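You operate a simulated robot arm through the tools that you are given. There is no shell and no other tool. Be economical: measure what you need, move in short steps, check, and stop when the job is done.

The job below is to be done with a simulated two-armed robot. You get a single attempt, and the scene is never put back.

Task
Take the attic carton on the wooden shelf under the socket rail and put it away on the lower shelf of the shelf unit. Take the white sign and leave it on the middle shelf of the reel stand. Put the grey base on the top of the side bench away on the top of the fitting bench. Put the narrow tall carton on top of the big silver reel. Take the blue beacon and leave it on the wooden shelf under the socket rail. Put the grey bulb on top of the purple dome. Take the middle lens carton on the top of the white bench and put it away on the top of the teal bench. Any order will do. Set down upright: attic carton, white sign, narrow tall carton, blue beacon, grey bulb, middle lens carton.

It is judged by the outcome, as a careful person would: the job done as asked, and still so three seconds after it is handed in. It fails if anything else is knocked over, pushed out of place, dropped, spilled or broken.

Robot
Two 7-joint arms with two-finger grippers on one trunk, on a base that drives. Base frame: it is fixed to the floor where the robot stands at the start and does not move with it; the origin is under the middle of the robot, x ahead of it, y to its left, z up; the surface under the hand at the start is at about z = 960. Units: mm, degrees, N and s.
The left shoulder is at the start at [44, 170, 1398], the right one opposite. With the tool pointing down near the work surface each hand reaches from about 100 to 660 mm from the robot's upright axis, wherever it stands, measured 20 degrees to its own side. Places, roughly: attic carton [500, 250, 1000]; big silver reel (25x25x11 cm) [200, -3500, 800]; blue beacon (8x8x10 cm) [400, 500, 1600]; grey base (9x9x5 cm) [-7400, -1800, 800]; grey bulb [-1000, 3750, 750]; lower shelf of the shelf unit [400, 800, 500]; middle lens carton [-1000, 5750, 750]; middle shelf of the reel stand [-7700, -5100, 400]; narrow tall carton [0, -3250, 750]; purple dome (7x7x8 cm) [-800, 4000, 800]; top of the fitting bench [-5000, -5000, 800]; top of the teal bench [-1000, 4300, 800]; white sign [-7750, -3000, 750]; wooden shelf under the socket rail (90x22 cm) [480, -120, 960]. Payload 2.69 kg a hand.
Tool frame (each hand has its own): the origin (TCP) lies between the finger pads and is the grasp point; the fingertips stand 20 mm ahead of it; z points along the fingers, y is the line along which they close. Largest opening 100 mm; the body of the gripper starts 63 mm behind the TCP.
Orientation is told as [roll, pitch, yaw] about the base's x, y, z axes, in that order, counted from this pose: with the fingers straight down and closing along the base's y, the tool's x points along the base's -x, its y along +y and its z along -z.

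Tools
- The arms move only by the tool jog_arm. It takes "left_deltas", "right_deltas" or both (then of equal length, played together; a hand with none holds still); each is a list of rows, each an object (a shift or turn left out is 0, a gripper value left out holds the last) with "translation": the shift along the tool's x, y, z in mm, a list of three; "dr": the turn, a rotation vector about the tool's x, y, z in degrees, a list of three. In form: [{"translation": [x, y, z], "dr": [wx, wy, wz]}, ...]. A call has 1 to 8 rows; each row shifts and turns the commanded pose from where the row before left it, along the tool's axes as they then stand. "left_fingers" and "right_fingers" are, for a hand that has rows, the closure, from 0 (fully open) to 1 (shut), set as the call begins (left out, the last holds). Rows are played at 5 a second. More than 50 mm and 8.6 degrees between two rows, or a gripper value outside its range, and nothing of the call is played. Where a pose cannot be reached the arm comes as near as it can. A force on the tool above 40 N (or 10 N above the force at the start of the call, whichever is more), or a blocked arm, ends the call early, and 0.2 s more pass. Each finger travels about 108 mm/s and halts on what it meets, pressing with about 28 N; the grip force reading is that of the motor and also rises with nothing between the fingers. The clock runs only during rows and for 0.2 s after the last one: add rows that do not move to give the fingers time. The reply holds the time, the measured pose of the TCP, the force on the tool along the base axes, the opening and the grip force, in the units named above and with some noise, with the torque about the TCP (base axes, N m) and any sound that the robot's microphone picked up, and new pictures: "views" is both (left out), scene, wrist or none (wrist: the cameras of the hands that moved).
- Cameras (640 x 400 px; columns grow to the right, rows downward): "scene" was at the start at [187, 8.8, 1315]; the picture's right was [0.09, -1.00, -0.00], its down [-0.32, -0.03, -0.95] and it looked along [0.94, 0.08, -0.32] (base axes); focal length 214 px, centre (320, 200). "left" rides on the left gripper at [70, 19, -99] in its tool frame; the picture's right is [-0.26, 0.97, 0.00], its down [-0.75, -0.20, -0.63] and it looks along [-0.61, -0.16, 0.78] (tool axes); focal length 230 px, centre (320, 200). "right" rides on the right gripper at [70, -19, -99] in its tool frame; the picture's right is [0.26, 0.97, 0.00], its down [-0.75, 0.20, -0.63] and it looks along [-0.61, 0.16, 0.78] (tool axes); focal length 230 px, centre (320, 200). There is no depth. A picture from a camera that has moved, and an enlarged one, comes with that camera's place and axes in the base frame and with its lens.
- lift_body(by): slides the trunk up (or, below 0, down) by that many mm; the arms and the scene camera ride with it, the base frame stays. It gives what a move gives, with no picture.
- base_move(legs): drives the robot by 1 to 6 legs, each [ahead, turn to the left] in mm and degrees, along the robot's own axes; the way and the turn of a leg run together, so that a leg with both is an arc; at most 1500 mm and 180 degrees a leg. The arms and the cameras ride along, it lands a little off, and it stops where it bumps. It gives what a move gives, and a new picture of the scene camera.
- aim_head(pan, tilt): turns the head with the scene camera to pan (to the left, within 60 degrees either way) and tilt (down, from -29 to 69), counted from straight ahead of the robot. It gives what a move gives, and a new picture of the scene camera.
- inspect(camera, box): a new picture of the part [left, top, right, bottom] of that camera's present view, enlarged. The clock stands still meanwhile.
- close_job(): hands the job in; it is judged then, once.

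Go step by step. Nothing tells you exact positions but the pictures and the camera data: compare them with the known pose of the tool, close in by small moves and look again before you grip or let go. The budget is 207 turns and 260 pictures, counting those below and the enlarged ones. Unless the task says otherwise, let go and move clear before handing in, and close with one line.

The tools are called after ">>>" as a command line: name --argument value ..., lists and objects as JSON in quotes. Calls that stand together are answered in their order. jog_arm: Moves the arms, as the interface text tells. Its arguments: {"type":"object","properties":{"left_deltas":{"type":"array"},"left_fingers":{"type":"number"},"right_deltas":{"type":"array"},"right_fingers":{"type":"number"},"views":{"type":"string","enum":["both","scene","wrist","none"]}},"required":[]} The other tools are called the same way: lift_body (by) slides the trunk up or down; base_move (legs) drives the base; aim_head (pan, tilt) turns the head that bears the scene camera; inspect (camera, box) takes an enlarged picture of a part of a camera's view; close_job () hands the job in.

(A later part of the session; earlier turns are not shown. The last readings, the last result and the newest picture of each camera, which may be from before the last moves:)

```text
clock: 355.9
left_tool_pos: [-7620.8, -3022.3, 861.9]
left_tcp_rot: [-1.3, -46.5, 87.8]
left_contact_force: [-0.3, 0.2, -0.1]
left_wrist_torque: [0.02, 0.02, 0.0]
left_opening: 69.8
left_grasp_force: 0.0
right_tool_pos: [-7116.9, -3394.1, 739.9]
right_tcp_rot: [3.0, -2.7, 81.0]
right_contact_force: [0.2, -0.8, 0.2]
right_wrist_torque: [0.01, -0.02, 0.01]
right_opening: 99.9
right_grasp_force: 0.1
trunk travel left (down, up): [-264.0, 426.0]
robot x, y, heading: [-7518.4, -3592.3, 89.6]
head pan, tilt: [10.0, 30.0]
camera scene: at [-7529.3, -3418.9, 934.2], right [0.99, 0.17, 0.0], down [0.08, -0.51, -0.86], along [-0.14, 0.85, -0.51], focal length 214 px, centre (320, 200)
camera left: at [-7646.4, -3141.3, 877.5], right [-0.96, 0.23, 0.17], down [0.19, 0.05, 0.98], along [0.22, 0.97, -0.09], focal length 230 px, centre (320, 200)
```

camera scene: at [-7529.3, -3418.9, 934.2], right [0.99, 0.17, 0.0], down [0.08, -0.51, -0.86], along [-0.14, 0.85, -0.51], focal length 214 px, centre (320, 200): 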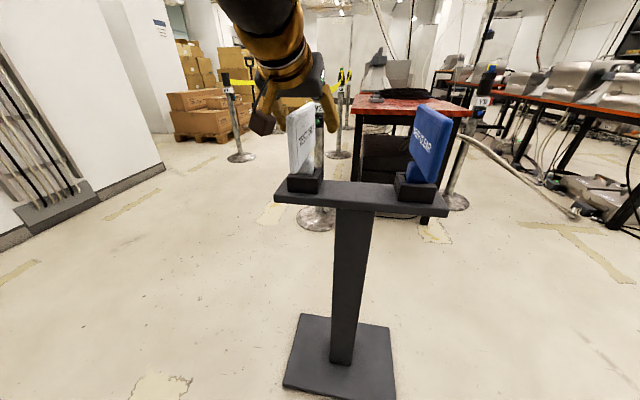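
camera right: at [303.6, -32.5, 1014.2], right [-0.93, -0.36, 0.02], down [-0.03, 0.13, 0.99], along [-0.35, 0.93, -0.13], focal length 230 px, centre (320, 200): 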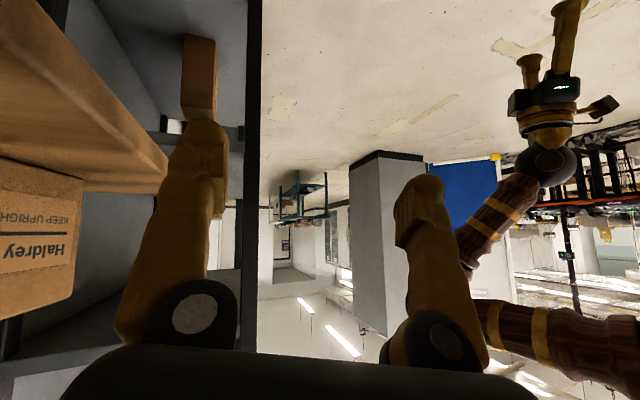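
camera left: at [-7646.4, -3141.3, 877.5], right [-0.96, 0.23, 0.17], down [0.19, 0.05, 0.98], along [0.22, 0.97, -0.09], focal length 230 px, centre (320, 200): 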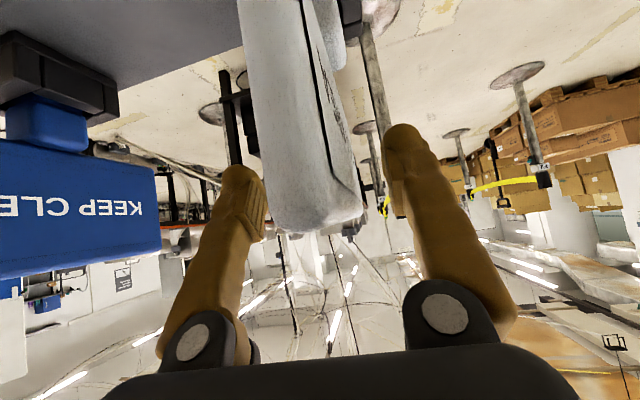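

>>> jog_arm --left_deltas '[{}, {}, {}, {}]' --left_fingers 1 --views "none"

>>> jog_arm --left_deltas '[{"translation": [-6, 0, -5.7]}, {"translation": [-6, 0, -5.7]}, {"translation": [-9, 0, -8.5]}, {"translation": [-11, 0, -10.4]}, {"translation": [-15, 0, -14]}, {"translation": [-15, 0, -14]}, {}]' --views "both"

```text
clock: 356.9
left_tool_pos: [-7621.8, -3023.2, 861.6]
left_tcp_rot: [-1.2, -46.4, 87.8]
left_contact_force: [-4.3, -0.5, -1.0]
left_wrist_torque: [-0.15, 0.4, -0.06]
left_opening: 12.9
left_grasp_force: 28.1
right_tool_pos: [-7117.1, -3393.8, 740.4]
right_tcp_rot: [3.0, -2.9, 80.9]
right_contact_force: [-0.9, 0.5, -0.3]
right_wrist_torque: [-0.01, 0.01, 0.04]
right_opening: 100.0
right_grasp_force: 0.1
trunk travel left (down, up): [-264.0, 426.0]
robot x, y, heading: [-7517.4, -3594.1, 89.7]
head pan, tilt: [10.0, 30.0]
```

```text
clock: 358.5
left_tool_pos: [-7623.2, -3019.2, 948.7]
left_tcp_rot: [-1.3, -46.4, 87.9]
left_contact_force: [0.2, 0.0, -1.9]
left_wrist_torque: [0.01, -0.01, 0.01]
left_opening: 13.1
left_grasp_force: 28.0
right_tool_pos: [-7116.7, -3394.0, 740.8]
right_tcp_rot: [3.0, -2.8, 81.1]
right_contact_force: [-0.3, -0.1, -0.9]
right_wrist_torque: [0.03, -0.02, 0.0]
right_opening: 100.0
right_grasp_force: 0.1
trunk travel left (down, up): [-264.0, 426.0]
robot x, y, heading: [-7521.2, -3592.3, 89.7]
head pan, tilt: [10.0, 30.0]
camera scene: at [-7529.3, -3418.7, 934.1], right [0.99, 0.17, 0.0], down [0.08, -0.51, -0.86], along [-0.14, 0.85, -0.51], focal length 214 px, centre (320, 200)
camera left: at [-7648.3, -3139.5, 964.8], right [-0.96, 0.23, 0.17], down [0.19, 0.05, 0.98], along [0.22, 0.97, -0.09], focal length 230 px, centre (320, 200)
```

scene: 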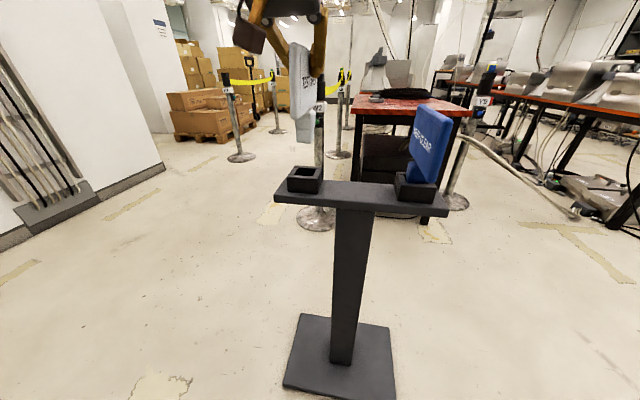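
left: 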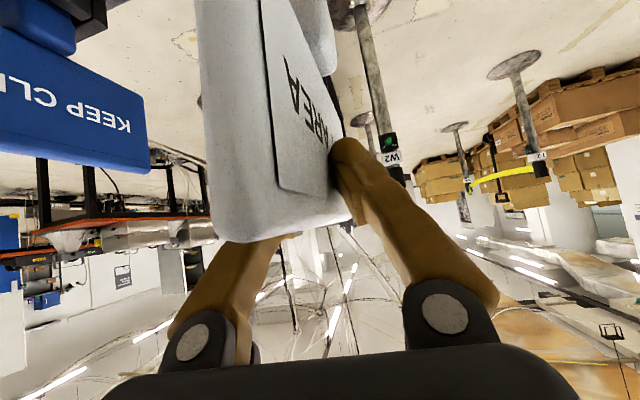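

White sign lifted, foot visible below and level. Back away, turn around to face the reel stand and look at it.

>>> base_move --legs '[[-200, 0], [0, 180]]'

>>> aim_head --pan -8 --tilt 20

```text
clock: 367.6
left_tool_pos: [-7423.5, -4373.7, 948.0]
left_tcp_rot: [-1.2, -46.5, -93.5]
left_contact_force: [-0.7, 0.1, -1.8]
left_wrist_torque: [-0.02, 0.0, -0.04]
left_opening: 12.8
left_grasp_force: 28.4
right_tool_pos: [-7923.7, -3989.9, 739.0]
right_tcp_rot: [3.3, -2.4, -100.2]
right_contact_force: [0.2, 0.0, 0.4]
right_wrist_torque: [-0.03, 0.0, -0.02]
right_opening: 100.3
right_grasp_force: 0.1
trunk travel left (down, up): [-264.0, 426.0]
robot x, y, heading: [-7537.0, -3798.1, -91.8]
head pan, tilt: [10.0, 30.0]
camera scene: at [-7523.9, -3971.4, 934.1], right [-0.99, -0.14, 0.0], down [-0.07, 0.51, -0.86], along [0.13, -0.85, -0.51], focal length 214 px, centre (320, 200)
```

scene: 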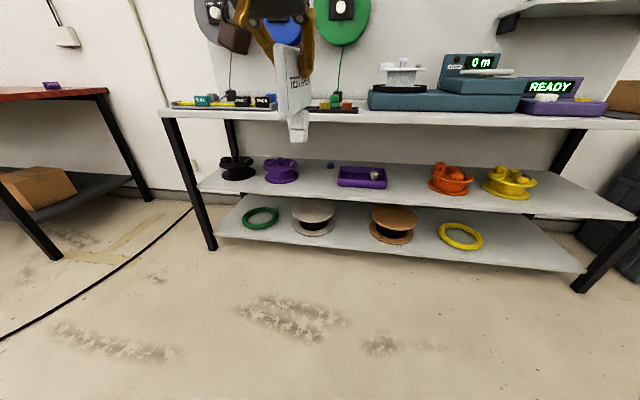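

```text
clock: 368.4
left_tool_pos: [-7424.3, -4358.1, 956.9]
left_tcp_rot: [-1.1, -47.3, -93.6]
left_contact_force: [-0.1, -0.6, -1.8]
left_wrist_torque: [0.03, 0.0, 0.0]
left_opening: 13.2
left_grasp_force: 28.2
right_tool_pos: [-7934.1, -3991.3, 741.6]
right_tcp_rot: [2.4, -4.8, -100.3]
right_contact_force: [0.2, 0.3, -0.1]
right_wrist_torque: [0.01, 0.0, -0.01]
right_opening: 100.1
right_grasp_force: 0.1
trunk travel left (down, up): [-264.0, 426.0]
robot x, y, heading: [-7538.8, -3797.1, -91.8]
head pan, tilt: [-8.0, 20.0]
camera scene: at [-7552.7, -3974.2, 950.1], right [-0.99, 0.17, 0.0], down [0.06, 0.35, -0.93], along [-0.16, -0.92, -0.36], focal length 214 px, centre (320, 200)
```

scene: 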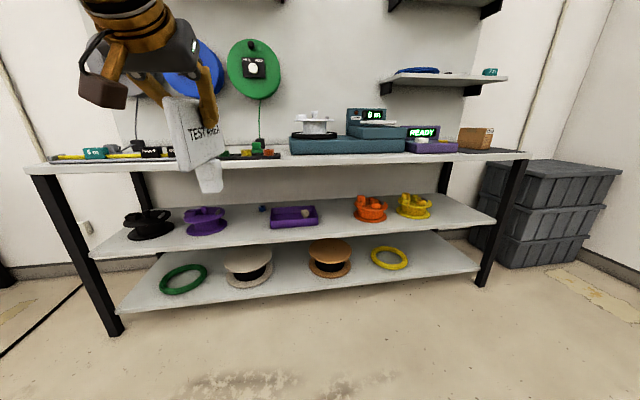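

Rack measured: front y≈−4830, middle shelf z≈425, top shelf underside ≈750. There's a 200 mm gap centred at x≈−7354 between the purple reel and purple tray. Lower the trunk and drive in.

>>> lift_body --by -258

>>> base_move --legs '[[0, 8.3], [480, 0], [0, -6.5]]'

```text
clock: 371.1
left_tool_pos: [-7424.1, -4357.2, 699.8]
left_tcp_rot: [-1.2, -47.4, -93.3]
left_contact_force: [-0.4, -0.3, -2.4]
left_wrist_torque: [0.03, -0.01, 0.02]
left_opening: 13.1
left_grasp_force: 27.8
right_tool_pos: [-7930.8, -3986.9, 484.3]
right_tcp_rot: [2.6, -4.3, -100.2]
right_contact_force: [-0.5, -0.4, 0.2]
right_wrist_torque: [0.01, 0.0, -0.01]
right_opening: 100.0
right_grasp_force: 0.2
trunk travel left (down, up): [-6.0, 684.0]
robot x, y, heading: [-7537.9, -3798.1, -91.8]
head pan, tilt: [-8.0, 20.0]
```

```text
clock: 375.2
left_tool_pos: [-7347.0, -4833.9, 698.9]
left_tcp_rot: [-1.2, -47.2, -91.5]
left_contact_force: [-0.2, -0.2, -1.5]
left_wrist_torque: [0.04, 0.01, -0.02]
left_opening: 13.1
left_grasp_force: 28.2
right_tool_pos: [-7865.3, -4476.6, 480.9]
right_tcp_rot: [4.1, -2.4, -98.2]
right_contact_force: [1.2, -0.9, 0.1]
right_wrist_torque: [0.02, 0.02, -0.02]
right_opening: 100.0
right_grasp_force: 0.0
trunk travel left (down, up): [-6.0, 684.0]
robot x, y, heading: [-7478.8, -4276.0, -89.5]
head pan, tilt: [-8.0, 20.0]
camera scene: at [-7489.6, -4451.2, 692.2], right [-0.99, 0.13, 0.0], down [0.05, 0.36, -0.93], along [-0.13, -0.93, -0.36], focal length 214 px, centre (320, 200)
```

scene: 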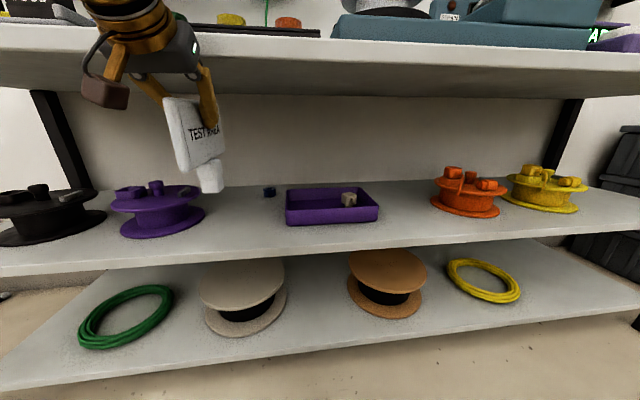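

Aligned with the gap (x≈−7347). Lower the sign to just above the middle shelf.

>>> jog_arm --left_deltas '[{"translation": [16, 0, 14.8]}, {"translation": [16, 0, 14.8]}, {"translation": [16, 0, 14.8]}, {"translation": [16, 0, 14.8]}, {"translation": [13, 0, 12]}, {}, {}]' --views "scene"

```text
clock: 376.8
left_tool_pos: [-7348.8, -4825.8, 602.9]
left_tcp_rot: [-1.1, -48.3, -91.6]
left_contact_force: [0.0, -0.1, -0.9]
left_wrist_torque: [0.03, 0.01, -0.02]
left_opening: 13.0
left_grasp_force: 28.1
right_tool_pos: [-7868.0, -4474.4, 483.8]
right_tcp_rot: [3.7, -3.9, -98.3]
right_contact_force: [-0.3, 0.0, 1.4]
right_wrist_torque: [0.06, 0.01, -0.02]
right_opening: 100.1
right_grasp_force: 0.1
trunk travel left (down, up): [-6.0, 684.0]
robot x, y, heading: [-7479.9, -4273.1, -89.9]
head pan, tilt: [-8.0, 20.0]
camera scene: at [-7489.7, -4451.2, 692.2], right [-0.99, 0.13, 0.0], down [0.05, 0.36, -0.93], along [-0.13, -0.93, -0.36], focal length 214 px, centre (320, 200)
```

scene: 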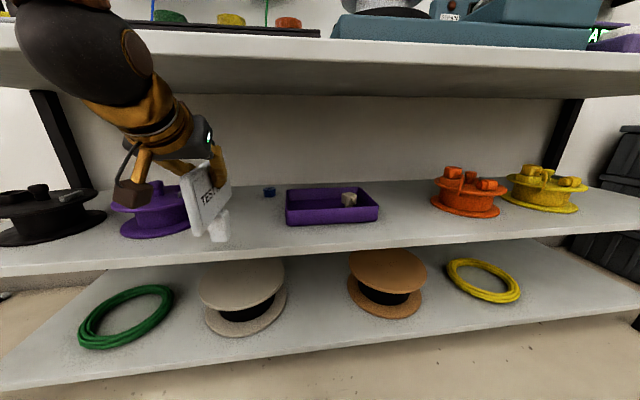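

>>> jog_arm --left_deltas '[{"translation": [9, 0, 8]}, {"translation": [9, 0, 8]}, {"dr": [0, 1.5, 0]}, {}]' --views "none"

>>> base_move --legs '[[90, 0]]'

```text
clock: 377.8
left_tool_pos: [-7349.4, -4825.0, 579.4]
left_tcp_rot: [-1.1, -46.7, -91.7]
left_contact_force: [-0.5, 0.9, -2.4]
left_wrist_torque: [0.04, -0.02, 0.01]
left_opening: 13.0
left_grasp_force: 27.5
right_tool_pos: [-7868.6, -4476.1, 483.8]
right_tcp_rot: [3.7, -4.0, -98.2]
right_contact_force: [0.0, -0.1, -0.7]
right_wrist_torque: [-0.01, 0.04, 0.0]
right_opening: 100.0
right_grasp_force: 0.1
trunk travel left (down, up): [-6.0, 684.0]
robot x, y, heading: [-7477.8, -4277.4, -89.5]
head pan, tilt: [-8.0, 20.0]
```

```text
clock: 378.9
left_tool_pos: [-7349.9, -4918.6, 579.0]
left_tcp_rot: [-1.1, -46.8, -91.6]
left_contact_force: [-0.3, 1.1, -2.1]
left_wrist_torque: [0.04, -0.02, 0.0]
left_opening: 12.9
left_grasp_force: 28.3
right_tool_pos: [-7867.4, -4569.8, 483.8]
right_tcp_rot: [3.9, -4.0, -98.1]
right_contact_force: [-0.1, -0.6, 0.5]
right_wrist_torque: [-0.02, -0.01, 0.01]
right_opening: 100.0
right_grasp_force: 0.1
trunk travel left (down, up): [-6.0, 684.0]
robot x, y, heading: [-7473.1, -4368.4, -89.8]
head pan, tilt: [-8.0, 20.0]
camera scene: at [-7489.0, -4545.6, 692.2], right [-0.99, 0.13, 0.0], down [0.05, 0.35, -0.93], along [-0.13, -0.93, -0.36], focal length 214 px, centre (320, 200)
```

scene: 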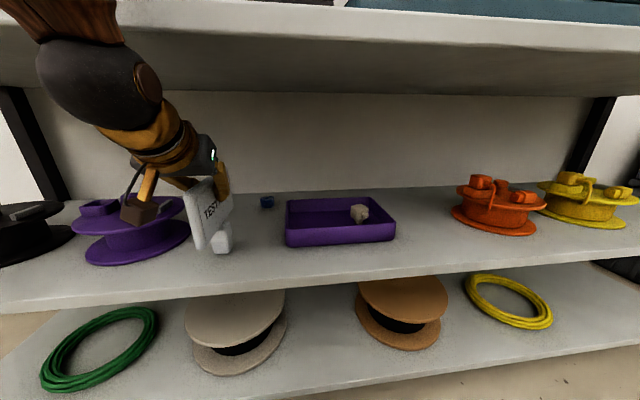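

>>> jog_arm --left_deltas '[{"translation": [4.4, 0, 4]}, {}, {"translation": [3, 0, 2.7]}, {}, {"translation": [3, 0, 2.7]}, {}, {}]' --views "wrist"

```text
clock: 380.5
left_tool_pos: [-7348.9, -4909.5, 573.4]
left_tcp_rot: [-1.0, -47.7, -91.7]
left_contact_force: [-0.8, -0.4, -2.2]
left_wrist_torque: [0.05, 0.01, -0.03]
left_opening: 13.0
left_grasp_force: 27.8
right_tool_pos: [-7877.0, -4571.0, 486.6]
right_tcp_rot: [3.0, -6.0, -98.2]
right_contact_force: [0.4, -0.6, 0.1]
right_wrist_torque: [-0.01, 0.0, -0.02]
right_opening: 99.9
right_grasp_force: 0.0
trunk travel left (down, up): [-6.0, 684.0]
robot x, y, heading: [-7480.2, -4371.8, -89.9]
head pan, tilt: [-8.0, 20.0]
camera left: at [-7324.4, -4791.7, 587.1], right [0.96, -0.21, 0.18], down [-0.19, -0.03, 0.98], along [-0.2, -0.98, -0.07], focal length 230 px, centre (320, 200)
```

left: 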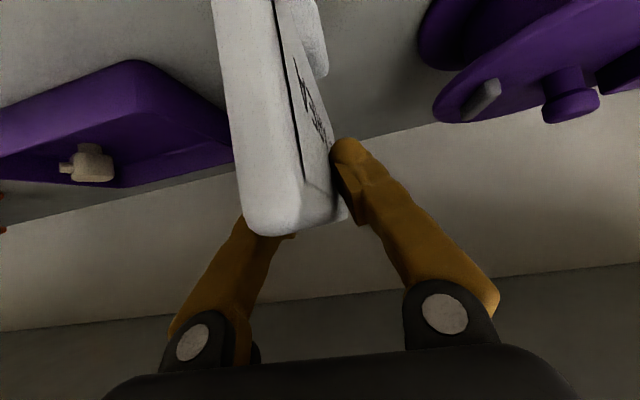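

>>> jog_arm --left_deltas '[{"dr": [0, 1.2, 0]}, {"translation": [3, 0, 2.7]}, {}, {"translation": [3, 0, 2.7]}, {}, {"translation": [2.2, 0, 2]}, {}, {}]' --views "none"

```text
clock: 382.3
left_tool_pos: [-7348.1, -4910.3, 565.4]
left_tcp_rot: [-1.0, -47.0, -91.7]
left_contact_force: [-0.6, -3.9, 30.7]
left_wrist_torque: [-0.45, 0.01, 0.05]
left_opening: 12.9
left_grasp_force: 28.0
right_tool_pos: [-7877.1, -4569.6, 486.7]
right_tcp_rot: [2.9, -6.0, -98.3]
right_contact_force: [0.0, 0.4, 0.5]
right_wrist_torque: [0.03, 0.02, 0.0]
right_opening: 100.4
right_grasp_force: 0.0
trunk travel left (down, up): [-6.0, 684.0]
robot x, y, heading: [-7477.0, -4369.8, -89.7]
head pan, tilt: [-8.0, 20.0]
```

Contact. Ease off slightly, then release.

>>> jog_arm --left_deltas '[{"translation": [-1.2, 0, -1.1]}, {}, {}]' --views "none"

>>> jog_arm --left_deltas '[{}, {}, {}, {}]' --left_fingers 0.3 --views "both"

```text
clock: 383.1
left_tool_pos: [-7348.9, -4909.5, 565.3]
left_tcp_rot: [-1.0, -46.7, -91.7]
left_contact_force: [-0.9, -6.5, 19.8]
left_wrist_torque: [-0.78, 0.03, -0.03]
left_opening: 13.0
left_grasp_force: 27.9
right_tool_pos: [-7877.0, -4570.5, 486.4]
right_tcp_rot: [3.0, -6.1, -98.2]
right_contact_force: [-0.6, -0.3, -0.4]
right_wrist_torque: [0.01, -0.03, 0.03]
right_opening: 99.8
right_grasp_force: 0.2
trunk travel left (down, up): [-6.0, 684.0]
robot x, y, heading: [-7477.1, -4371.2, -89.7]
head pan, tilt: [-8.0, 20.0]
```

```text
clock: 384.1
left_tool_pos: [-7347.7, -4909.4, 562.5]
left_tcp_rot: [-1.0, -46.6, -91.7]
left_contact_force: [-0.2, -0.2, 0.5]
left_wrist_torque: [0.0, -0.01, -0.02]
left_opening: 69.9
left_grasp_force: 0.0
right_tool_pos: [-7876.5, -4570.9, 486.6]
right_tcp_rot: [3.0, -5.9, -98.1]
right_contact_force: [0.6, -0.1, -0.7]
right_wrist_torque: [0.01, 0.01, -0.01]
right_opening: 99.7
right_grasp_force: 0.2
trunk travel left (down, up): [-6.0, 684.0]
robot x, y, heading: [-7474.6, -4372.1, -89.5]
head pan, tilt: [-8.0, 20.0]
camera scene: at [-7489.0, -4545.7, 692.2], right [-0.99, 0.13, 0.0], down [0.05, 0.36, -0.93], along [-0.13, -0.93, -0.36], focal length 214 px, centre (320, 200)
camera left: at [-7324.5, -4791.4, 580.5], right [0.96, -0.22, 0.18], down [-0.19, -0.05, 0.98], along [-0.2, -0.97, -0.09], focal length 230 px, centre (320, 200)
```

scene: 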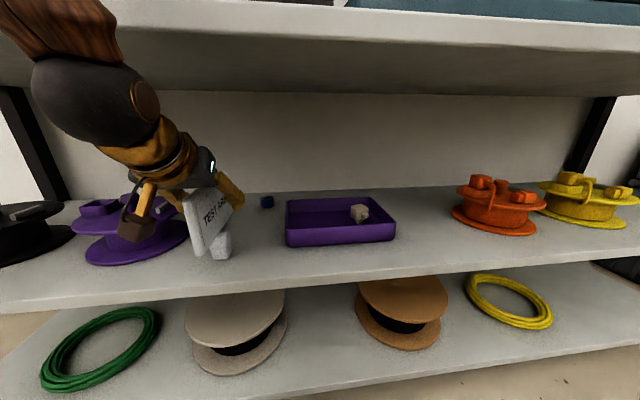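
left: 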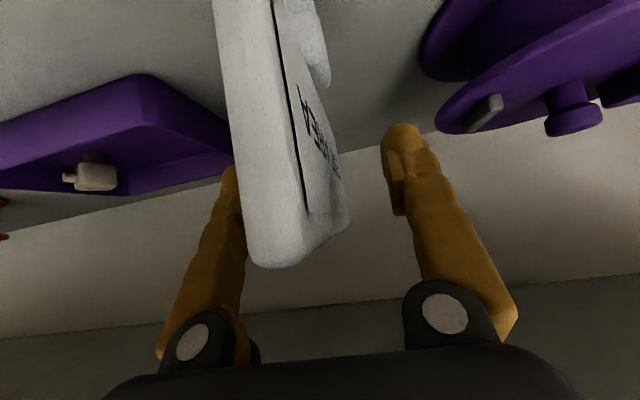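

Sign stands on its foot. Centre, lift a little and back straight out.

>>> jog_arm --left_deltas '[{"translation": [0, -9, 0]}, {"translation": [-7.3, 0, -6.9]}, {"translation": [-7.3, 0, -6.9]}, {}]' --views "none"

>>> base_move --legs '[[-350, 0]]'

```text
clock: 385.1
left_tool_pos: [-7357.1, -4908.2, 584.8]
left_tcp_rot: [-1.0, -46.5, -91.7]
left_contact_force: [0.0, -0.8, -0.3]
left_wrist_torque: [-0.02, 0.0, 0.0]
left_opening: 69.9
left_grasp_force: 0.1
right_tool_pos: [-7877.5, -4570.8, 486.1]
right_tcp_rot: [3.0, -5.9, -98.1]
right_contact_force: [-0.5, 0.7, 0.5]
right_wrist_torque: [0.01, 0.0, -0.01]
right_opening: 100.4
right_grasp_force: 0.0
trunk travel left (down, up): [-6.0, 684.0]
robot x, y, heading: [-7479.5, -4371.1, -89.5]
head pan, tilt: [-8.0, 20.0]
```

```text
clock: 387.4
left_tool_pos: [-7359.2, -4549.4, 584.2]
left_tcp_rot: [-1.0, -46.5, -91.5]
left_contact_force: [0.4, -0.3, -0.7]
left_wrist_torque: [-0.03, -0.01, -0.02]
left_opening: 69.8
left_grasp_force: 0.0
right_tool_pos: [-7878.9, -4212.6, 485.4]
right_tcp_rot: [3.1, -6.0, -98.0]
right_contact_force: [-0.1, 0.3, -0.3]
right_wrist_torque: [-0.01, 0.02, -0.02]
right_opening: 99.7
right_grasp_force: 0.2
trunk travel left (down, up): [-6.0, 684.0]
robot x, y, heading: [-7478.2, -4006.5, -89.5]
head pan, tilt: [-8.0, 20.0]
camera scene: at [-7491.0, -4185.3, 692.2], right [-0.99, 0.13, 0.0], down [0.04, 0.36, -0.93], along [-0.12, -0.93, -0.36], focal length 214 px, centre (320, 200)
```

scene: 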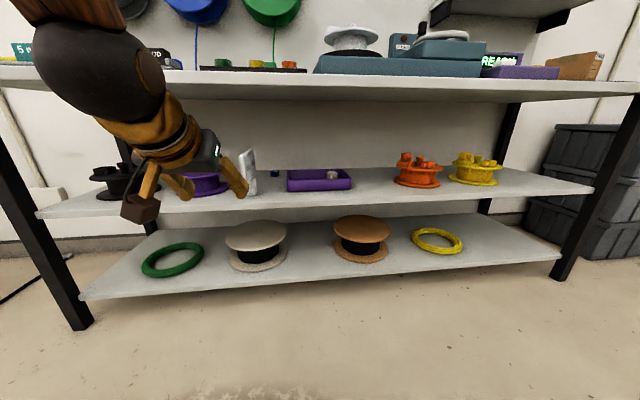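

Sign done and upright. Next the grey base on the red side bench: raise the trunk, set the left hand vertical and relax the right hand.

>>> lift_body --by 380

>>> jog_arm --left_deltas '[{"dr": [0, 7, 0], "translation": [0, 0, 0]}, {"dr": [0, 7, 0]}, {"dr": [0, 7, 0]}, {"dr": [0, 7, 0]}, {"dr": [0, 7, 0]}, {"dr": [0, 7, 0]}, {"dr": [0, 4.4, 0]}, {}]' --right_deltas '[{"dr": [3, 6, 0], "translation": [-25, 0, 0]}, {"dr": [0, 0, -4], "translation": [-25, 10, 0]}, {"dr": [0, 0, -4], "translation": [-25, 10, 0]}, {"translation": [-25, 10, 0]}, {"translation": [-25, 0, 0]}, {}, {}, {}]' --views "none"

```text
clock: 391.1
left_tool_pos: [-7358.6, -4539.5, 973.5]
left_tcp_rot: [-1.0, -47.4, -91.7]
left_contact_force: [-0.2, -0.2, -0.7]
left_wrist_torque: [-0.02, -0.01, -0.01]
left_opening: 69.8
left_grasp_force: 0.0
right_tool_pos: [-7893.5, -4216.7, 869.0]
right_tcp_rot: [1.7, -8.4, -97.9]
right_contact_force: [0.0, 0.5, -0.4]
right_wrist_torque: [-0.03, -0.01, -0.02]
right_opening: 100.2
right_grasp_force: 0.0
trunk travel left (down, up): [-386.0, 304.0]
robot x, y, heading: [-7480.4, -4011.7, -89.5]
head pan, tilt: [-8.0, 20.0]
```

```text
clock: 392.9
left_tool_pos: [-7359.1, -4540.8, 972.9]
left_tcp_rot: [-0.6, -0.9, -92.2]
left_contact_force: [-0.8, -0.8, 0.8]
left_wrist_torque: [-0.02, -0.01, 0.02]
left_opening: 70.3
left_grasp_force: 0.0
right_tool_pos: [-7860.4, -4329.8, 872.6]
right_tcp_rot: [0.0, -0.9, -89.9]
right_contact_force: [0.0, 0.5, -0.5]
right_wrist_torque: [-0.02, 0.0, 0.02]
right_opening: 99.9
right_grasp_force: 0.2
trunk travel left (down, up): [-386.0, 304.0]
robot x, y, heading: [-7480.4, -4011.4, -89.3]
head pan, tilt: [-8.0, 20.0]
```

>>> base_move --legs '[[0, 90], [460, 0], [0, 89.5], [1500, 0]]'

```text
clock: 410.4
left_tool_pos: [-7224.1, -2008.6, 974.1]
left_tcp_rot: [-0.5, -1.0, 91.2]
left_contact_force: [-0.2, 0.2, -0.5]
left_wrist_torque: [0.01, -0.01, -0.03]
left_opening: 70.0
left_grasp_force: 0.1
right_tool_pos: [-6712.1, -2189.4, 873.4]
right_tcp_rot: [0.0, -0.8, 93.5]
right_contact_force: [0.2, 0.0, 0.4]
right_wrist_torque: [0.0, -0.02, 0.01]
right_opening: 100.0
right_grasp_force: 0.1
trunk travel left (down, up): [-386.0, 304.0]
robot x, y, heading: [-7071.3, -2529.3, 93.9]
head pan, tilt: [-8.0, 20.0]
camera scene: at [-7069.2, -2348.6, 1072.1], right [1.0, -0.07, 0.0], down [-0.02, -0.36, -0.93], along [0.07, 0.93, -0.36], focal length 214 px, centre (320, 200)
```

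scene: 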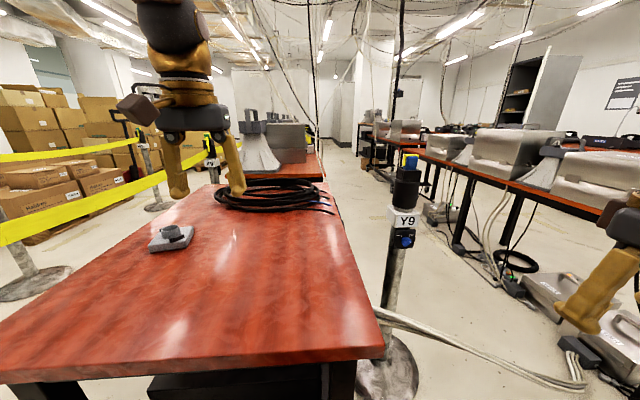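

>>> inspect --camera "scene" --box '[110, 200, 240, 280]'

```text
4.92 times, centred on (175, 240) of scene
camera zoom: at [-7069.2, -2348.6, 1072.1], right [1.0, -0.07, 0.0], down [-0.02, -0.36, -0.93], along [0.07, 0.93, -0.36], focal length 1056 px, centre (1034, 3)
```

zoom: 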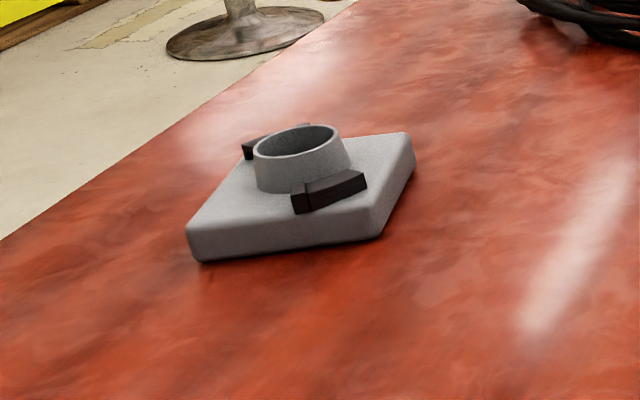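

The base is a 90 mm square plate with a ring on top at about (−7446,−1792). Shift the robot left to stand squarely in front of it.

>>> base_move --legs '[[0, 86], [225, 0], [0, -90], [80, 0]]'

>>> lift_body --by -80

```text
clock: 420.5
left_tool_pos: [-7446.2, -1946.0, 980.1]
left_tcp_rot: [-0.4, -1.9, 90.5]
left_contact_force: [0.2, 0.3, -1.1]
left_wrist_torque: [-0.02, 0.03, -0.01]
left_opening: 69.8
left_grasp_force: 0.0
right_tool_pos: [-6936.9, -2130.7, 876.1]
right_tcp_rot: [0.1, -1.7, 92.9]
right_contact_force: [0.4, 0.3, -0.8]
right_wrist_torque: [-0.02, 0.03, 0.01]
right_opening: 100.0
right_grasp_force: 0.0
trunk travel left (down, up): [-386.0, 304.0]
robot x, y, heading: [-7306.5, -2456.4, 93.5]
head pan, tilt: [-8.0, 20.0]
camera scene: at [-7298.8, -2272.9, 1071.9], right [1.0, -0.08, 0.0], down [-0.03, -0.36, -0.93], along [0.07, 0.93, -0.36], focal length 214 px, centre (320, 200)
```

scene: 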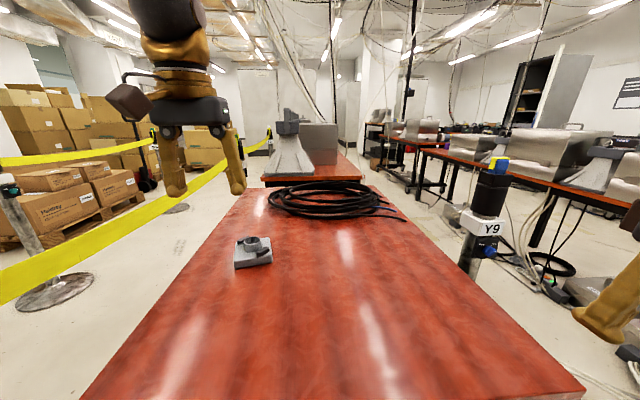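

```text
clock: 421.7
left_tool_pos: [-7446.8, -1961.3, 910.0]
left_tcp_rot: [-0.4, -2.8, 90.5]
left_contact_force: [-0.8, -0.8, -0.4]
left_wrist_torque: [0.0, 0.02, 0.04]
left_opening: 70.0
left_grasp_force: 0.2
right_tool_pos: [-6937.9, -2144.6, 802.7]
right_tcp_rot: [0.2, -2.7, 92.9]
right_contact_force: [-0.4, 0.1, 0.1]
right_wrist_torque: [0.0, -0.01, 0.03]
right_opening: 99.9
right_grasp_force: 0.0
trunk travel left (down, up): [-306.0, 384.0]
robot x, y, heading: [-7302.4, -2455.6, 93.6]
head pan, tilt: [-8.0, 20.0]
```

Bench top z≈755 and the base's centre ≈(−7428,−1818). Edge closer and extend over it.

>>> base_move --legs '[[22, -3]]'

>>> jog_arm --left_deltas '[{"translation": [-25, 0, 0], "dr": [0, 2.5, 0]}, {"translation": [-25, -5, 5]}, {"translation": [-25, -5, 5]}, {"translation": [-20, 0, 5]}, {}, {}]' --left_fingers 0 --views "wrist"

```text
clock: 422.5
left_tool_pos: [-7420.9, -1931.8, 907.0]
left_tcp_rot: [-0.4, -2.7, 87.3]
left_contact_force: [-0.1, 0.6, -0.8]
left_wrist_torque: [-0.01, -0.01, 0.0]
left_opening: 70.2
left_grasp_force: 0.1
right_tool_pos: [-6922.5, -2141.4, 801.1]
right_tcp_rot: [0.1, -2.7, 89.8]
right_contact_force: [0.1, 0.3, -0.3]
right_wrist_torque: [-0.02, -0.06, 0.0]
right_opening: 100.0
right_grasp_force: 0.0
trunk travel left (down, up): [-306.0, 384.0]
robot x, y, heading: [-7305.6, -2436.2, 90.1]
head pan, tilt: [-8.0, 20.0]
camera scene: at [-7291.6, -2252.7, 991.9], right [0.99, -0.13, 0.0], down [-0.05, -0.36, -0.93], along [0.13, 0.92, -0.36], focal length 214 px, centre (320, 200)
```

scene: 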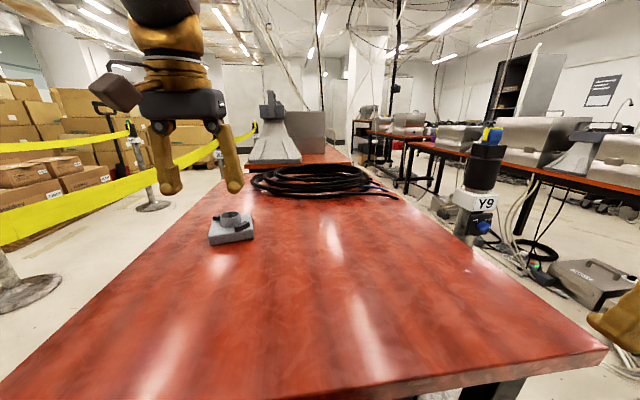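

```text
clock: 423.9
left_tool_pos: [-7404.6, -1851.4, 906.5]
left_tcp_rot: [-0.3, -1.2, 87.4]
left_contact_force: [-0.1, 0.3, 0.7]
left_wrist_torque: [-0.02, -0.01, 0.0]
left_opening: 100.0
left_grasp_force: 0.1
right_tool_pos: [-6924.3, -2154.1, 807.0]
right_tcp_rot: [0.2, -3.7, 89.9]
right_contact_force: [-0.2, -0.3, 0.6]
right_wrist_torque: [0.01, 0.01, 0.01]
right_opening: 100.3
right_grasp_force: 0.1
trunk travel left (down, up): [-306.0, 384.0]
robot x, y, heading: [-7303.5, -2434.4, 90.6]
head pan, tilt: [-8.0, 20.0]
camera left: at [-7427.6, -1922.8, 1003.0], right [-0.95, 0.3, 0.0], down [0.23, 0.73, 0.65], along [0.19, 0.62, -0.76], focal length 230 px, centre (320, 200)
```

left: 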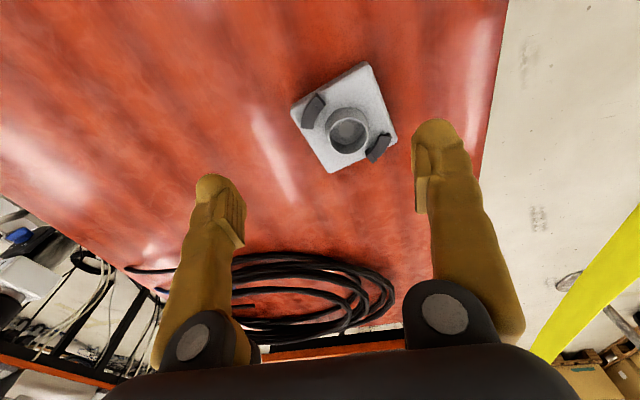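

The wrist view shows the base centre (−7427,−1830), ring between two clips lying along 132°. I'll yaw the hand to 132° to grip the ring across its free sides.

>>> jog_arm --left_deltas '[{"dr": [0, 0, -7.4]}, {"dr": [0, 0, -7.4]}, {"dr": [0, 0, -7.4]}, {"dr": [0, 0, -7.4]}, {"dr": [0, 0, -7.4]}, {"dr": [0, 1.2, -7.4]}, {"translation": [-30, 2, 20]}, {}]' --views "wrist"

```text
clock: 425.8
left_tool_pos: [-7427.9, -1846.8, 896.7]
left_tcp_rot: [-1.6, -0.5, 131.9]
left_contact_force: [-0.6, -0.5, 0.1]
left_wrist_torque: [0.11, 0.05, 0.01]
left_opening: 100.0
left_grasp_force: 0.1
right_tool_pos: [-6924.3, -2170.8, 812.8]
right_tcp_rot: [0.2, -4.8, 89.8]
right_contact_force: [0.5, -1.2, 0.8]
right_wrist_torque: [0.07, 0.01, 0.01]
right_opening: 100.1
right_grasp_force: 0.0
trunk travel left (down, up): [-306.0, 384.0]
robot x, y, heading: [-7308.9, -2435.4, 90.2]
head pan, tilt: [-8.0, 20.0]
stopped in row 8 (left hand): the arm was blocked; the commanded pose is now the measured one
camera left: at [-7396.6, -1912.6, 994.9], right [-0.89, -0.45, -0.03], down [-0.36, 0.68, 0.64], along [-0.27, 0.58, -0.77], focal length 230 px, centre (320, 200)
```

left: 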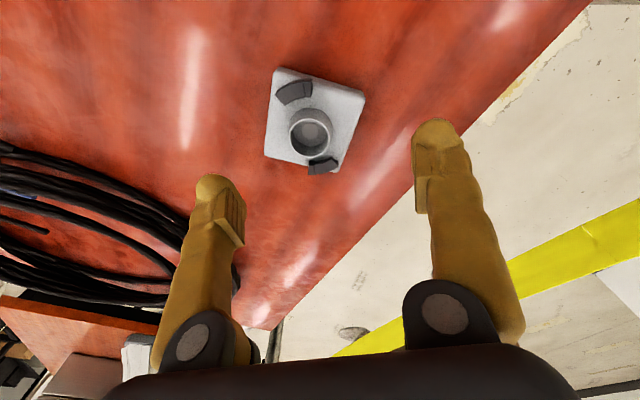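

>>> jog_arm --left_deltas '[{"translation": [0, 0, 15], "dr": [-1.6, 0.5, 0]}, {"translation": [-2, -6, 15]}, {"translation": [-2, -6, 15]}, {"translation": [0, 0, 15]}, {}]' --views "wrist"

```text
clock: 426.7
left_tool_pos: [-7417.9, -1844.5, 855.6]
left_tcp_rot: [-0.5, -0.7, 131.9]
left_contact_force: [0.4, -0.2, 0.1]
left_wrist_torque: [0.1, 0.07, 0.05]
left_opening: 99.8
left_grasp_force: 0.1
right_tool_pos: [-6925.9, -2182.5, 815.4]
right_tcp_rot: [0.4, -5.8, 89.6]
right_contact_force: [-1.2, -1.1, -0.1]
right_wrist_torque: [0.11, 0.04, 0.03]
right_opening: 99.8
right_grasp_force: 0.0
trunk travel left (down, up): [-306.0, 384.0]
robot x, y, heading: [-7305.9, -2435.3, 90.2]
head pan, tilt: [-8.0, 20.0]
stopped in row 4 (left hand): the arm was blocked; the commanded pose is now the measured one
camera left: at [-7386.4, -1910.8, 952.4], right [-0.89, -0.45, -0.01], down [-0.35, 0.68, 0.64], along [-0.29, 0.57, -0.77], focal length 230 px, centre (320, 200)
```

left: 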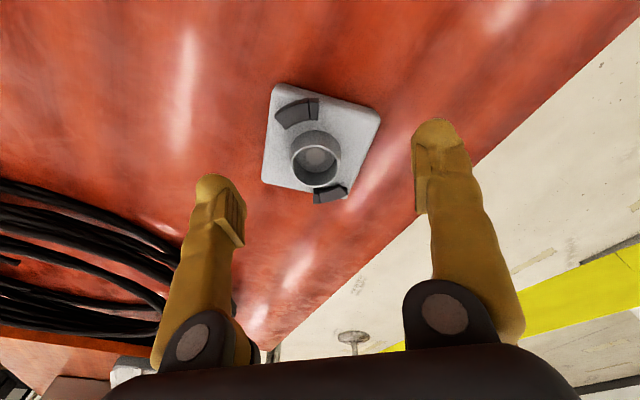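

The arm balks when stretched level with the shoulder. Raise the trunk so the arm slopes downward, then descend by arm motion.

>>> lift_body --by 190

>>> jog_arm --left_deltas '[{"translation": [0, 0, 30]}, {"translation": [0, 0, 30]}, {"translation": [0, 0, 30]}, {"translation": [0, 0, 30]}, {"translation": [0, 0, 30]}, {"translation": [0, 0, 30], "dr": [-0.5, 0.7, 0]}, {}]' --right_deltas '[{"translation": [-15, 0, 20], "dr": [0, 6, 0]}, {"translation": [-15, 0, 20]}, {"translation": [-15, 0, 20]}, {"translation": [-15, 0, 20]}, {"translation": [0, 0, 20]}, {}, {}]' --views "wrist"

```text
clock: 427.9
left_tool_pos: [-7419.1, -1858.6, 961.0]
left_tcp_rot: [-1.0, -1.3, 131.9]
left_contact_force: [-0.7, -0.7, -0.6]
left_wrist_torque: [0.12, 0.04, 0.01]
left_opening: 100.1
left_grasp_force: 0.0
right_tool_pos: [-6917.6, -2188.7, 917.5]
right_tcp_rot: [-0.1, -7.6, 89.7]
right_contact_force: [-0.5, -1.4, -0.6]
right_wrist_torque: [0.06, 0.0, -0.03]
right_opening: 99.9
right_grasp_force: 0.1
trunk travel left (down, up): [-402.0, 288.0]
robot x, y, heading: [-7306.9, -2432.0, 90.4]
head pan, tilt: [-8.0, 20.0]
stopped: the arm was blocked; the commanded pose is now the measured one
```

```text
clock: 429.1
left_tool_pos: [-7419.6, -1863.1, 814.6]
left_tcp_rot: [-1.5, -2.1, 131.9]
left_contact_force: [0.1, 0.1, -0.9]
left_wrist_torque: [0.1, -0.01, -0.01]
left_opening: 100.1
left_grasp_force: 0.1
right_tool_pos: [-6927.6, -2146.5, 822.0]
right_tcp_rot: [0.6, -1.4, 89.7]
right_contact_force: [0.5, -0.2, 0.3]
right_wrist_torque: [0.07, 0.01, -0.01]
right_opening: 100.2
right_grasp_force: 0.0
trunk travel left (down, up): [-402.0, 288.0]
robot x, y, heading: [-7306.0, -2436.8, 90.1]
head pan, tilt: [-8.0, 20.0]
stopped in row 6 (left hand): the arm was blocked; the commanded pose is now the measured one
camera right: at [-6909.1, -2217.5, 920.4], right [-0.97, -0.25, 0.0], down [-0.19, 0.73, 0.65], along [-0.17, 0.63, -0.76], focal length 230 px, centre (320, 200)
camera left: at [-7386.5, -1932.8, 909.7], right [-0.89, -0.45, -0.02], down [-0.35, 0.66, 0.66], along [-0.29, 0.59, -0.75], focal length 230 px, centre (320, 200)
```

right: 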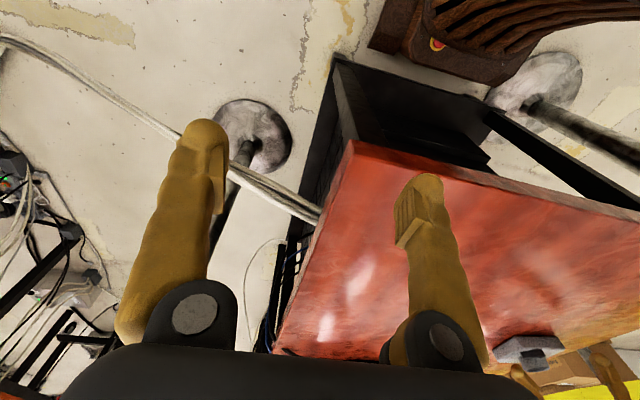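
left: 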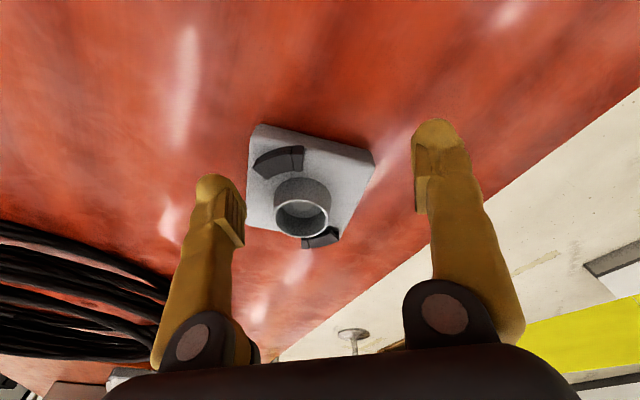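

I need ~30 mm more forward; tilting the hand ~26° about its closing axis brings the wrist nearer. Raise slightly and tilt.

>>> jog_arm --left_deltas '[{"translation": [0, 0, -15]}, {"translation": [0, 0, -15], "dr": [-1.5, -5, 0]}, {"dr": [0, -6, 0]}, {"dr": [0, -6, 0]}, {"dr": [0, -6, 0]}, {}]' --views "none"

```text
clock: 430.6
left_tool_pos: [-7443.1, -1862.7, 836.9]
left_tcp_rot: [0.1, -23.7, 135.0]
left_contact_force: [0.5, 0.5, 0.3]
left_wrist_torque: [0.0, -0.01, -0.01]
left_opening: 100.1
left_grasp_force: 0.1
right_tool_pos: [-6928.1, -2143.0, 821.7]
right_tcp_rot: [0.5, -1.3, 89.8]
right_contact_force: [-0.5, 0.5, 1.0]
right_wrist_torque: [0.02, 0.01, 0.03]
right_opening: 100.1
right_grasp_force: 0.1
trunk travel left (down, up): [-402.0, 288.0]
robot x, y, heading: [-7305.2, -2432.9, 90.5]
head pan, tilt: [-8.0, 20.0]
```

>>> jog_arm --left_deltas '[{"translation": [-2, -12, 1], "dr": [1, 0, 2.8]}, {"translation": [-2, -12, 1]}, {"translation": [-2, -12, 1]}, {}, {}]' --views "wrist"

```text
clock: 431.8
left_tool_pos: [-7415.7, -1829.6, 846.3]
left_tcp_rot: [-0.1, -24.3, 131.5]
left_contact_force: [-0.4, 0.3, 0.0]
left_wrist_torque: [0.01, 0.0, -0.01]
left_opening: 99.8
left_grasp_force: 0.1
right_tool_pos: [-6926.5, -2143.2, 821.8]
right_tcp_rot: [0.5, -1.3, 89.8]
right_contact_force: [-0.6, 0.1, -0.1]
right_wrist_torque: [-0.02, 0.01, -0.01]
right_opening: 99.8
right_grasp_force: 0.0
trunk travel left (down, up): [-402.0, 288.0]
robot x, y, heading: [-7303.7, -2436.0, 90.6]
head pan, tilt: [-8.0, 20.0]
camera left: at [-7361.3, -1920.4, 905.1], right [-0.88, -0.46, 0.1], down [-0.13, 0.45, 0.88], along [-0.46, 0.76, -0.46], focal length 230 px, centre (320, 200)
```

left: 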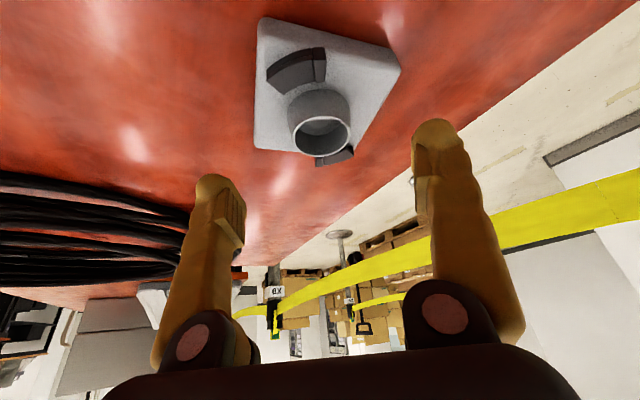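

>>> jog_arm --left_deltas '[{"translation": [5.2, 1.9, 11.6]}, {"translation": [5.2, 1.9, 11.6]}, {"translation": [5.2, 1.9, 11.6]}, {}, {}]' --views "wrist"

```text
clock: 432.9
left_tool_pos: [-7419.2, -1834.5, 804.9]
left_tcp_rot: [0.1, -24.5, 131.1]
left_contact_force: [1.1, 1.5, -0.1]
left_wrist_torque: [0.03, 0.03, -0.01]
left_opening: 99.9
left_grasp_force: 0.0
right_tool_pos: [-6927.6, -2142.4, 821.7]
right_tcp_rot: [0.5, -1.3, 89.7]
right_contact_force: [0.4, 1.2, -0.9]
right_wrist_torque: [0.01, 0.0, 0.0]
right_opening: 100.2
right_grasp_force: 0.0
trunk travel left (down, up): [-402.0, 288.0]
robot x, y, heading: [-7303.3, -2431.9, 90.2]
head pan, tilt: [-8.0, 20.0]
camera left: at [-7363.8, -1925.8, 865.7], right [-0.88, -0.46, 0.11], down [-0.13, 0.45, 0.88], along [-0.45, 0.77, -0.45], focal length 230 px, centre (320, 200)
```

left: 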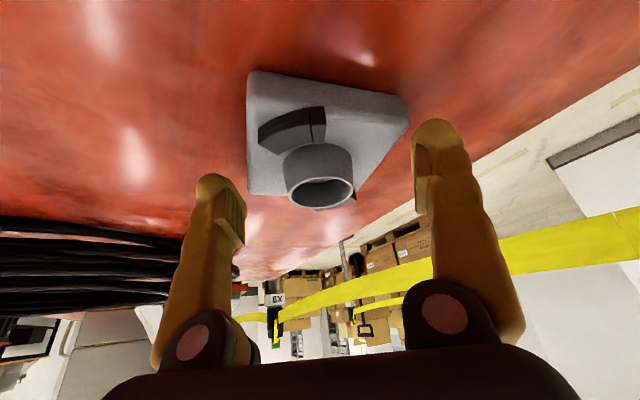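

Ring is in the grasp zone. Grip.

>>> jog_arm --left_deltas '[{}, {}, {}, {}, {}]' --left_fingers 1 --views "wrist"

```text
clock: 434.1
left_tool_pos: [-7419.4, -1836.4, 806.4]
left_tcp_rot: [0.1, -24.7, 131.0]
left_contact_force: [-4.8, 3.9, 21.3]
left_wrist_torque: [0.36, 0.41, -0.19]
left_opening: 36.9
left_grasp_force: 27.9
right_tool_pos: [-6927.7, -2144.6, 822.8]
right_tcp_rot: [0.4, -1.4, 89.7]
right_contact_force: [0.0, -0.4, -0.3]
right_wrist_torque: [-0.02, 0.01, 0.0]
right_opening: 100.2
right_grasp_force: 0.1
trunk travel left (down, up): [-402.0, 288.0]
robot x, y, heading: [-7307.0, -2436.7, 90.2]
head pan, tilt: [-8.0, 20.0]
camera left: at [-7364.9, -1926.9, 865.6], right [-0.88, -0.46, 0.11], down [-0.12, 0.45, 0.89], along [-0.46, 0.77, -0.45], focal length 230 px, centre (320, 200)
```

left: 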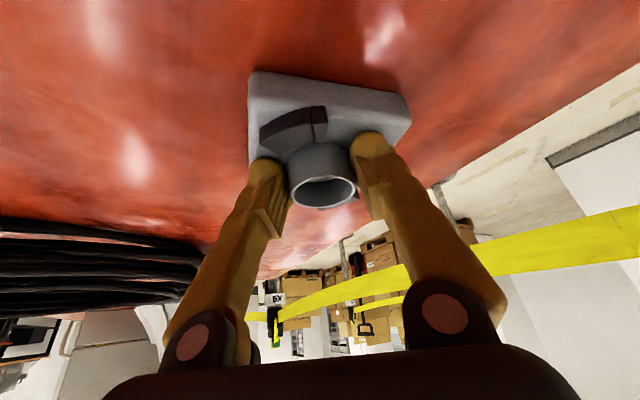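

>>> jog_arm --left_deltas '[{"translation": [-4.2, 0, -9]}, {"translation": [-8.4, 0, -18]}, {"translation": [-8.4, 0, -18]}, {"translation": [-8.4, 0, -18]}, {"translation": [-8.4, 0, -18]}, {"translation": [-8.4, 0, -18]}, {}]' --views "both"

```text
clock: 435.9
left_tool_pos: [-7442.7, -1854.0, 906.8]
left_tcp_rot: [-0.4, -22.6, 134.5]
left_contact_force: [0.2, 0.0, -3.2]
left_wrist_torque: [0.03, -0.03, -0.03]
left_opening: 36.6
left_grasp_force: 27.8
right_tool_pos: [-6928.9, -2159.6, 828.1]
right_tcp_rot: [0.6, -2.3, 89.6]
right_contact_force: [-0.2, -0.1, 0.3]
right_wrist_torque: [0.04, -0.03, 0.03]
right_opening: 100.2
right_grasp_force: 0.1
trunk travel left (down, up): [-402.0, 288.0]
robot x, y, heading: [-7304.4, -2430.6, 90.3]
head pan, tilt: [-8.0, 20.0]
stopped in row 7 (left hand): the arm was blocked; the commanded pose is now the measured one
camera scene: at [-7292.8, -2254.1, 1089.0], right [0.99, -0.13, 0.0], down [-0.04, -0.35, -0.93], along [0.13, 0.93, -0.36], focal length 214 px, centre (320, 200)
camera left: at [-7385.2, -1940.2, 969.8], right [-0.86, -0.51, 0.09], down [-0.17, 0.46, 0.87], along [-0.48, 0.73, -0.48], focal length 230 px, centre (320, 200)
```

scene: 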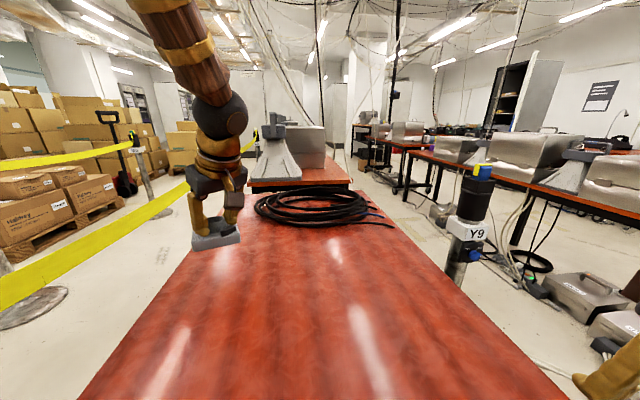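
left: 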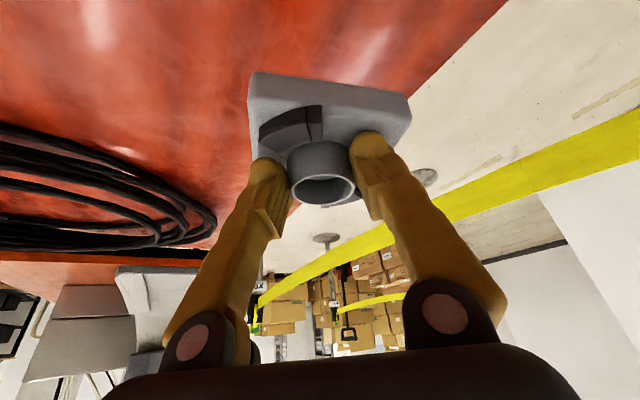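

Grey base held. Draw the hand in, then retrace the known-safe path out of the bench area.

>>> jog_arm --left_deltas '[{"translation": [16, 17, -9]}, {"translation": [16, 17, -9]}, {"translation": [16, 17, -9]}, {"translation": [16, 17, -9]}, {"translation": [0, 0, -20]}, {}]' --views "none"

>>> base_move --legs '[[-100, 0], [0, 90], [-340, 0]]'

```text
clock: 436.8
left_tool_pos: [-7458.8, -2007.3, 824.9]
left_tcp_rot: [7.0, -12.4, 136.2]
left_contact_force: [0.8, -0.3, -3.2]
left_wrist_torque: [0.04, -0.03, -0.05]
left_opening: 35.9
left_grasp_force: 28.9
right_tool_pos: [-6928.4, -2170.2, 832.6]
right_tcp_rot: [0.6, -3.3, 89.5]
right_contact_force: [-0.2, -0.6, -0.1]
right_wrist_torque: [0.04, -0.02, 0.0]
right_opening: 100.2
right_grasp_force: 0.1
trunk travel left (down, up): [-402.0, 288.0]
robot x, y, heading: [-7307.5, -2434.9, 90.2]
head pan, tilt: [-8.0, 20.0]
stopped in row 4 (left hand): the arm was blocked; the commanded pose is now the measured one
```

```text
clock: 443.8
left_tool_pos: [-7394.2, -2688.2, 833.9]
left_tcp_rot: [5.9, -12.4, -132.2]
left_contact_force: [-0.7, -0.6, -2.1]
left_wrist_torque: [0.04, -0.01, -0.01]
left_opening: 35.8
left_grasp_force: 28.6
right_tool_pos: [-7238.1, -2158.5, 831.6]
right_tcp_rot: [0.6, -3.2, -179.0]
right_contact_force: [0.3, -0.2, 0.2]
right_wrist_torque: [-0.02, 0.0, 0.01]
right_opening: 100.0
right_grasp_force: 0.1
trunk travel left (down, up): [-402.0, 288.0]
robot x, y, heading: [-6964.3, -2526.7, -178.0]
head pan, tilt: [-8.0, 20.0]
camera scene: at [-7145.2, -2521.1, 1088.8], right [0.11, 0.99, 0.0], down [0.36, -0.04, -0.93], along [-0.93, 0.1, -0.36], focal length 214 px, centre (320, 200)
```

scene: 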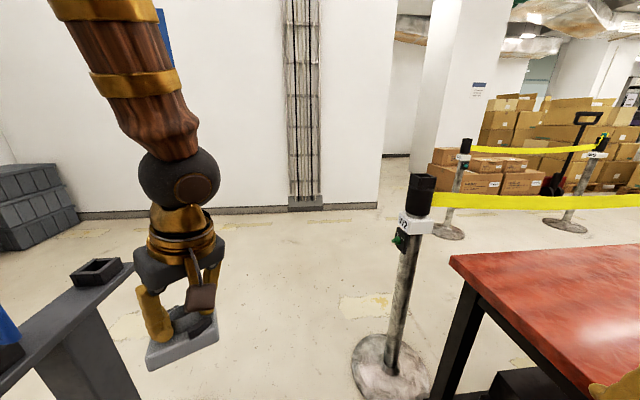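

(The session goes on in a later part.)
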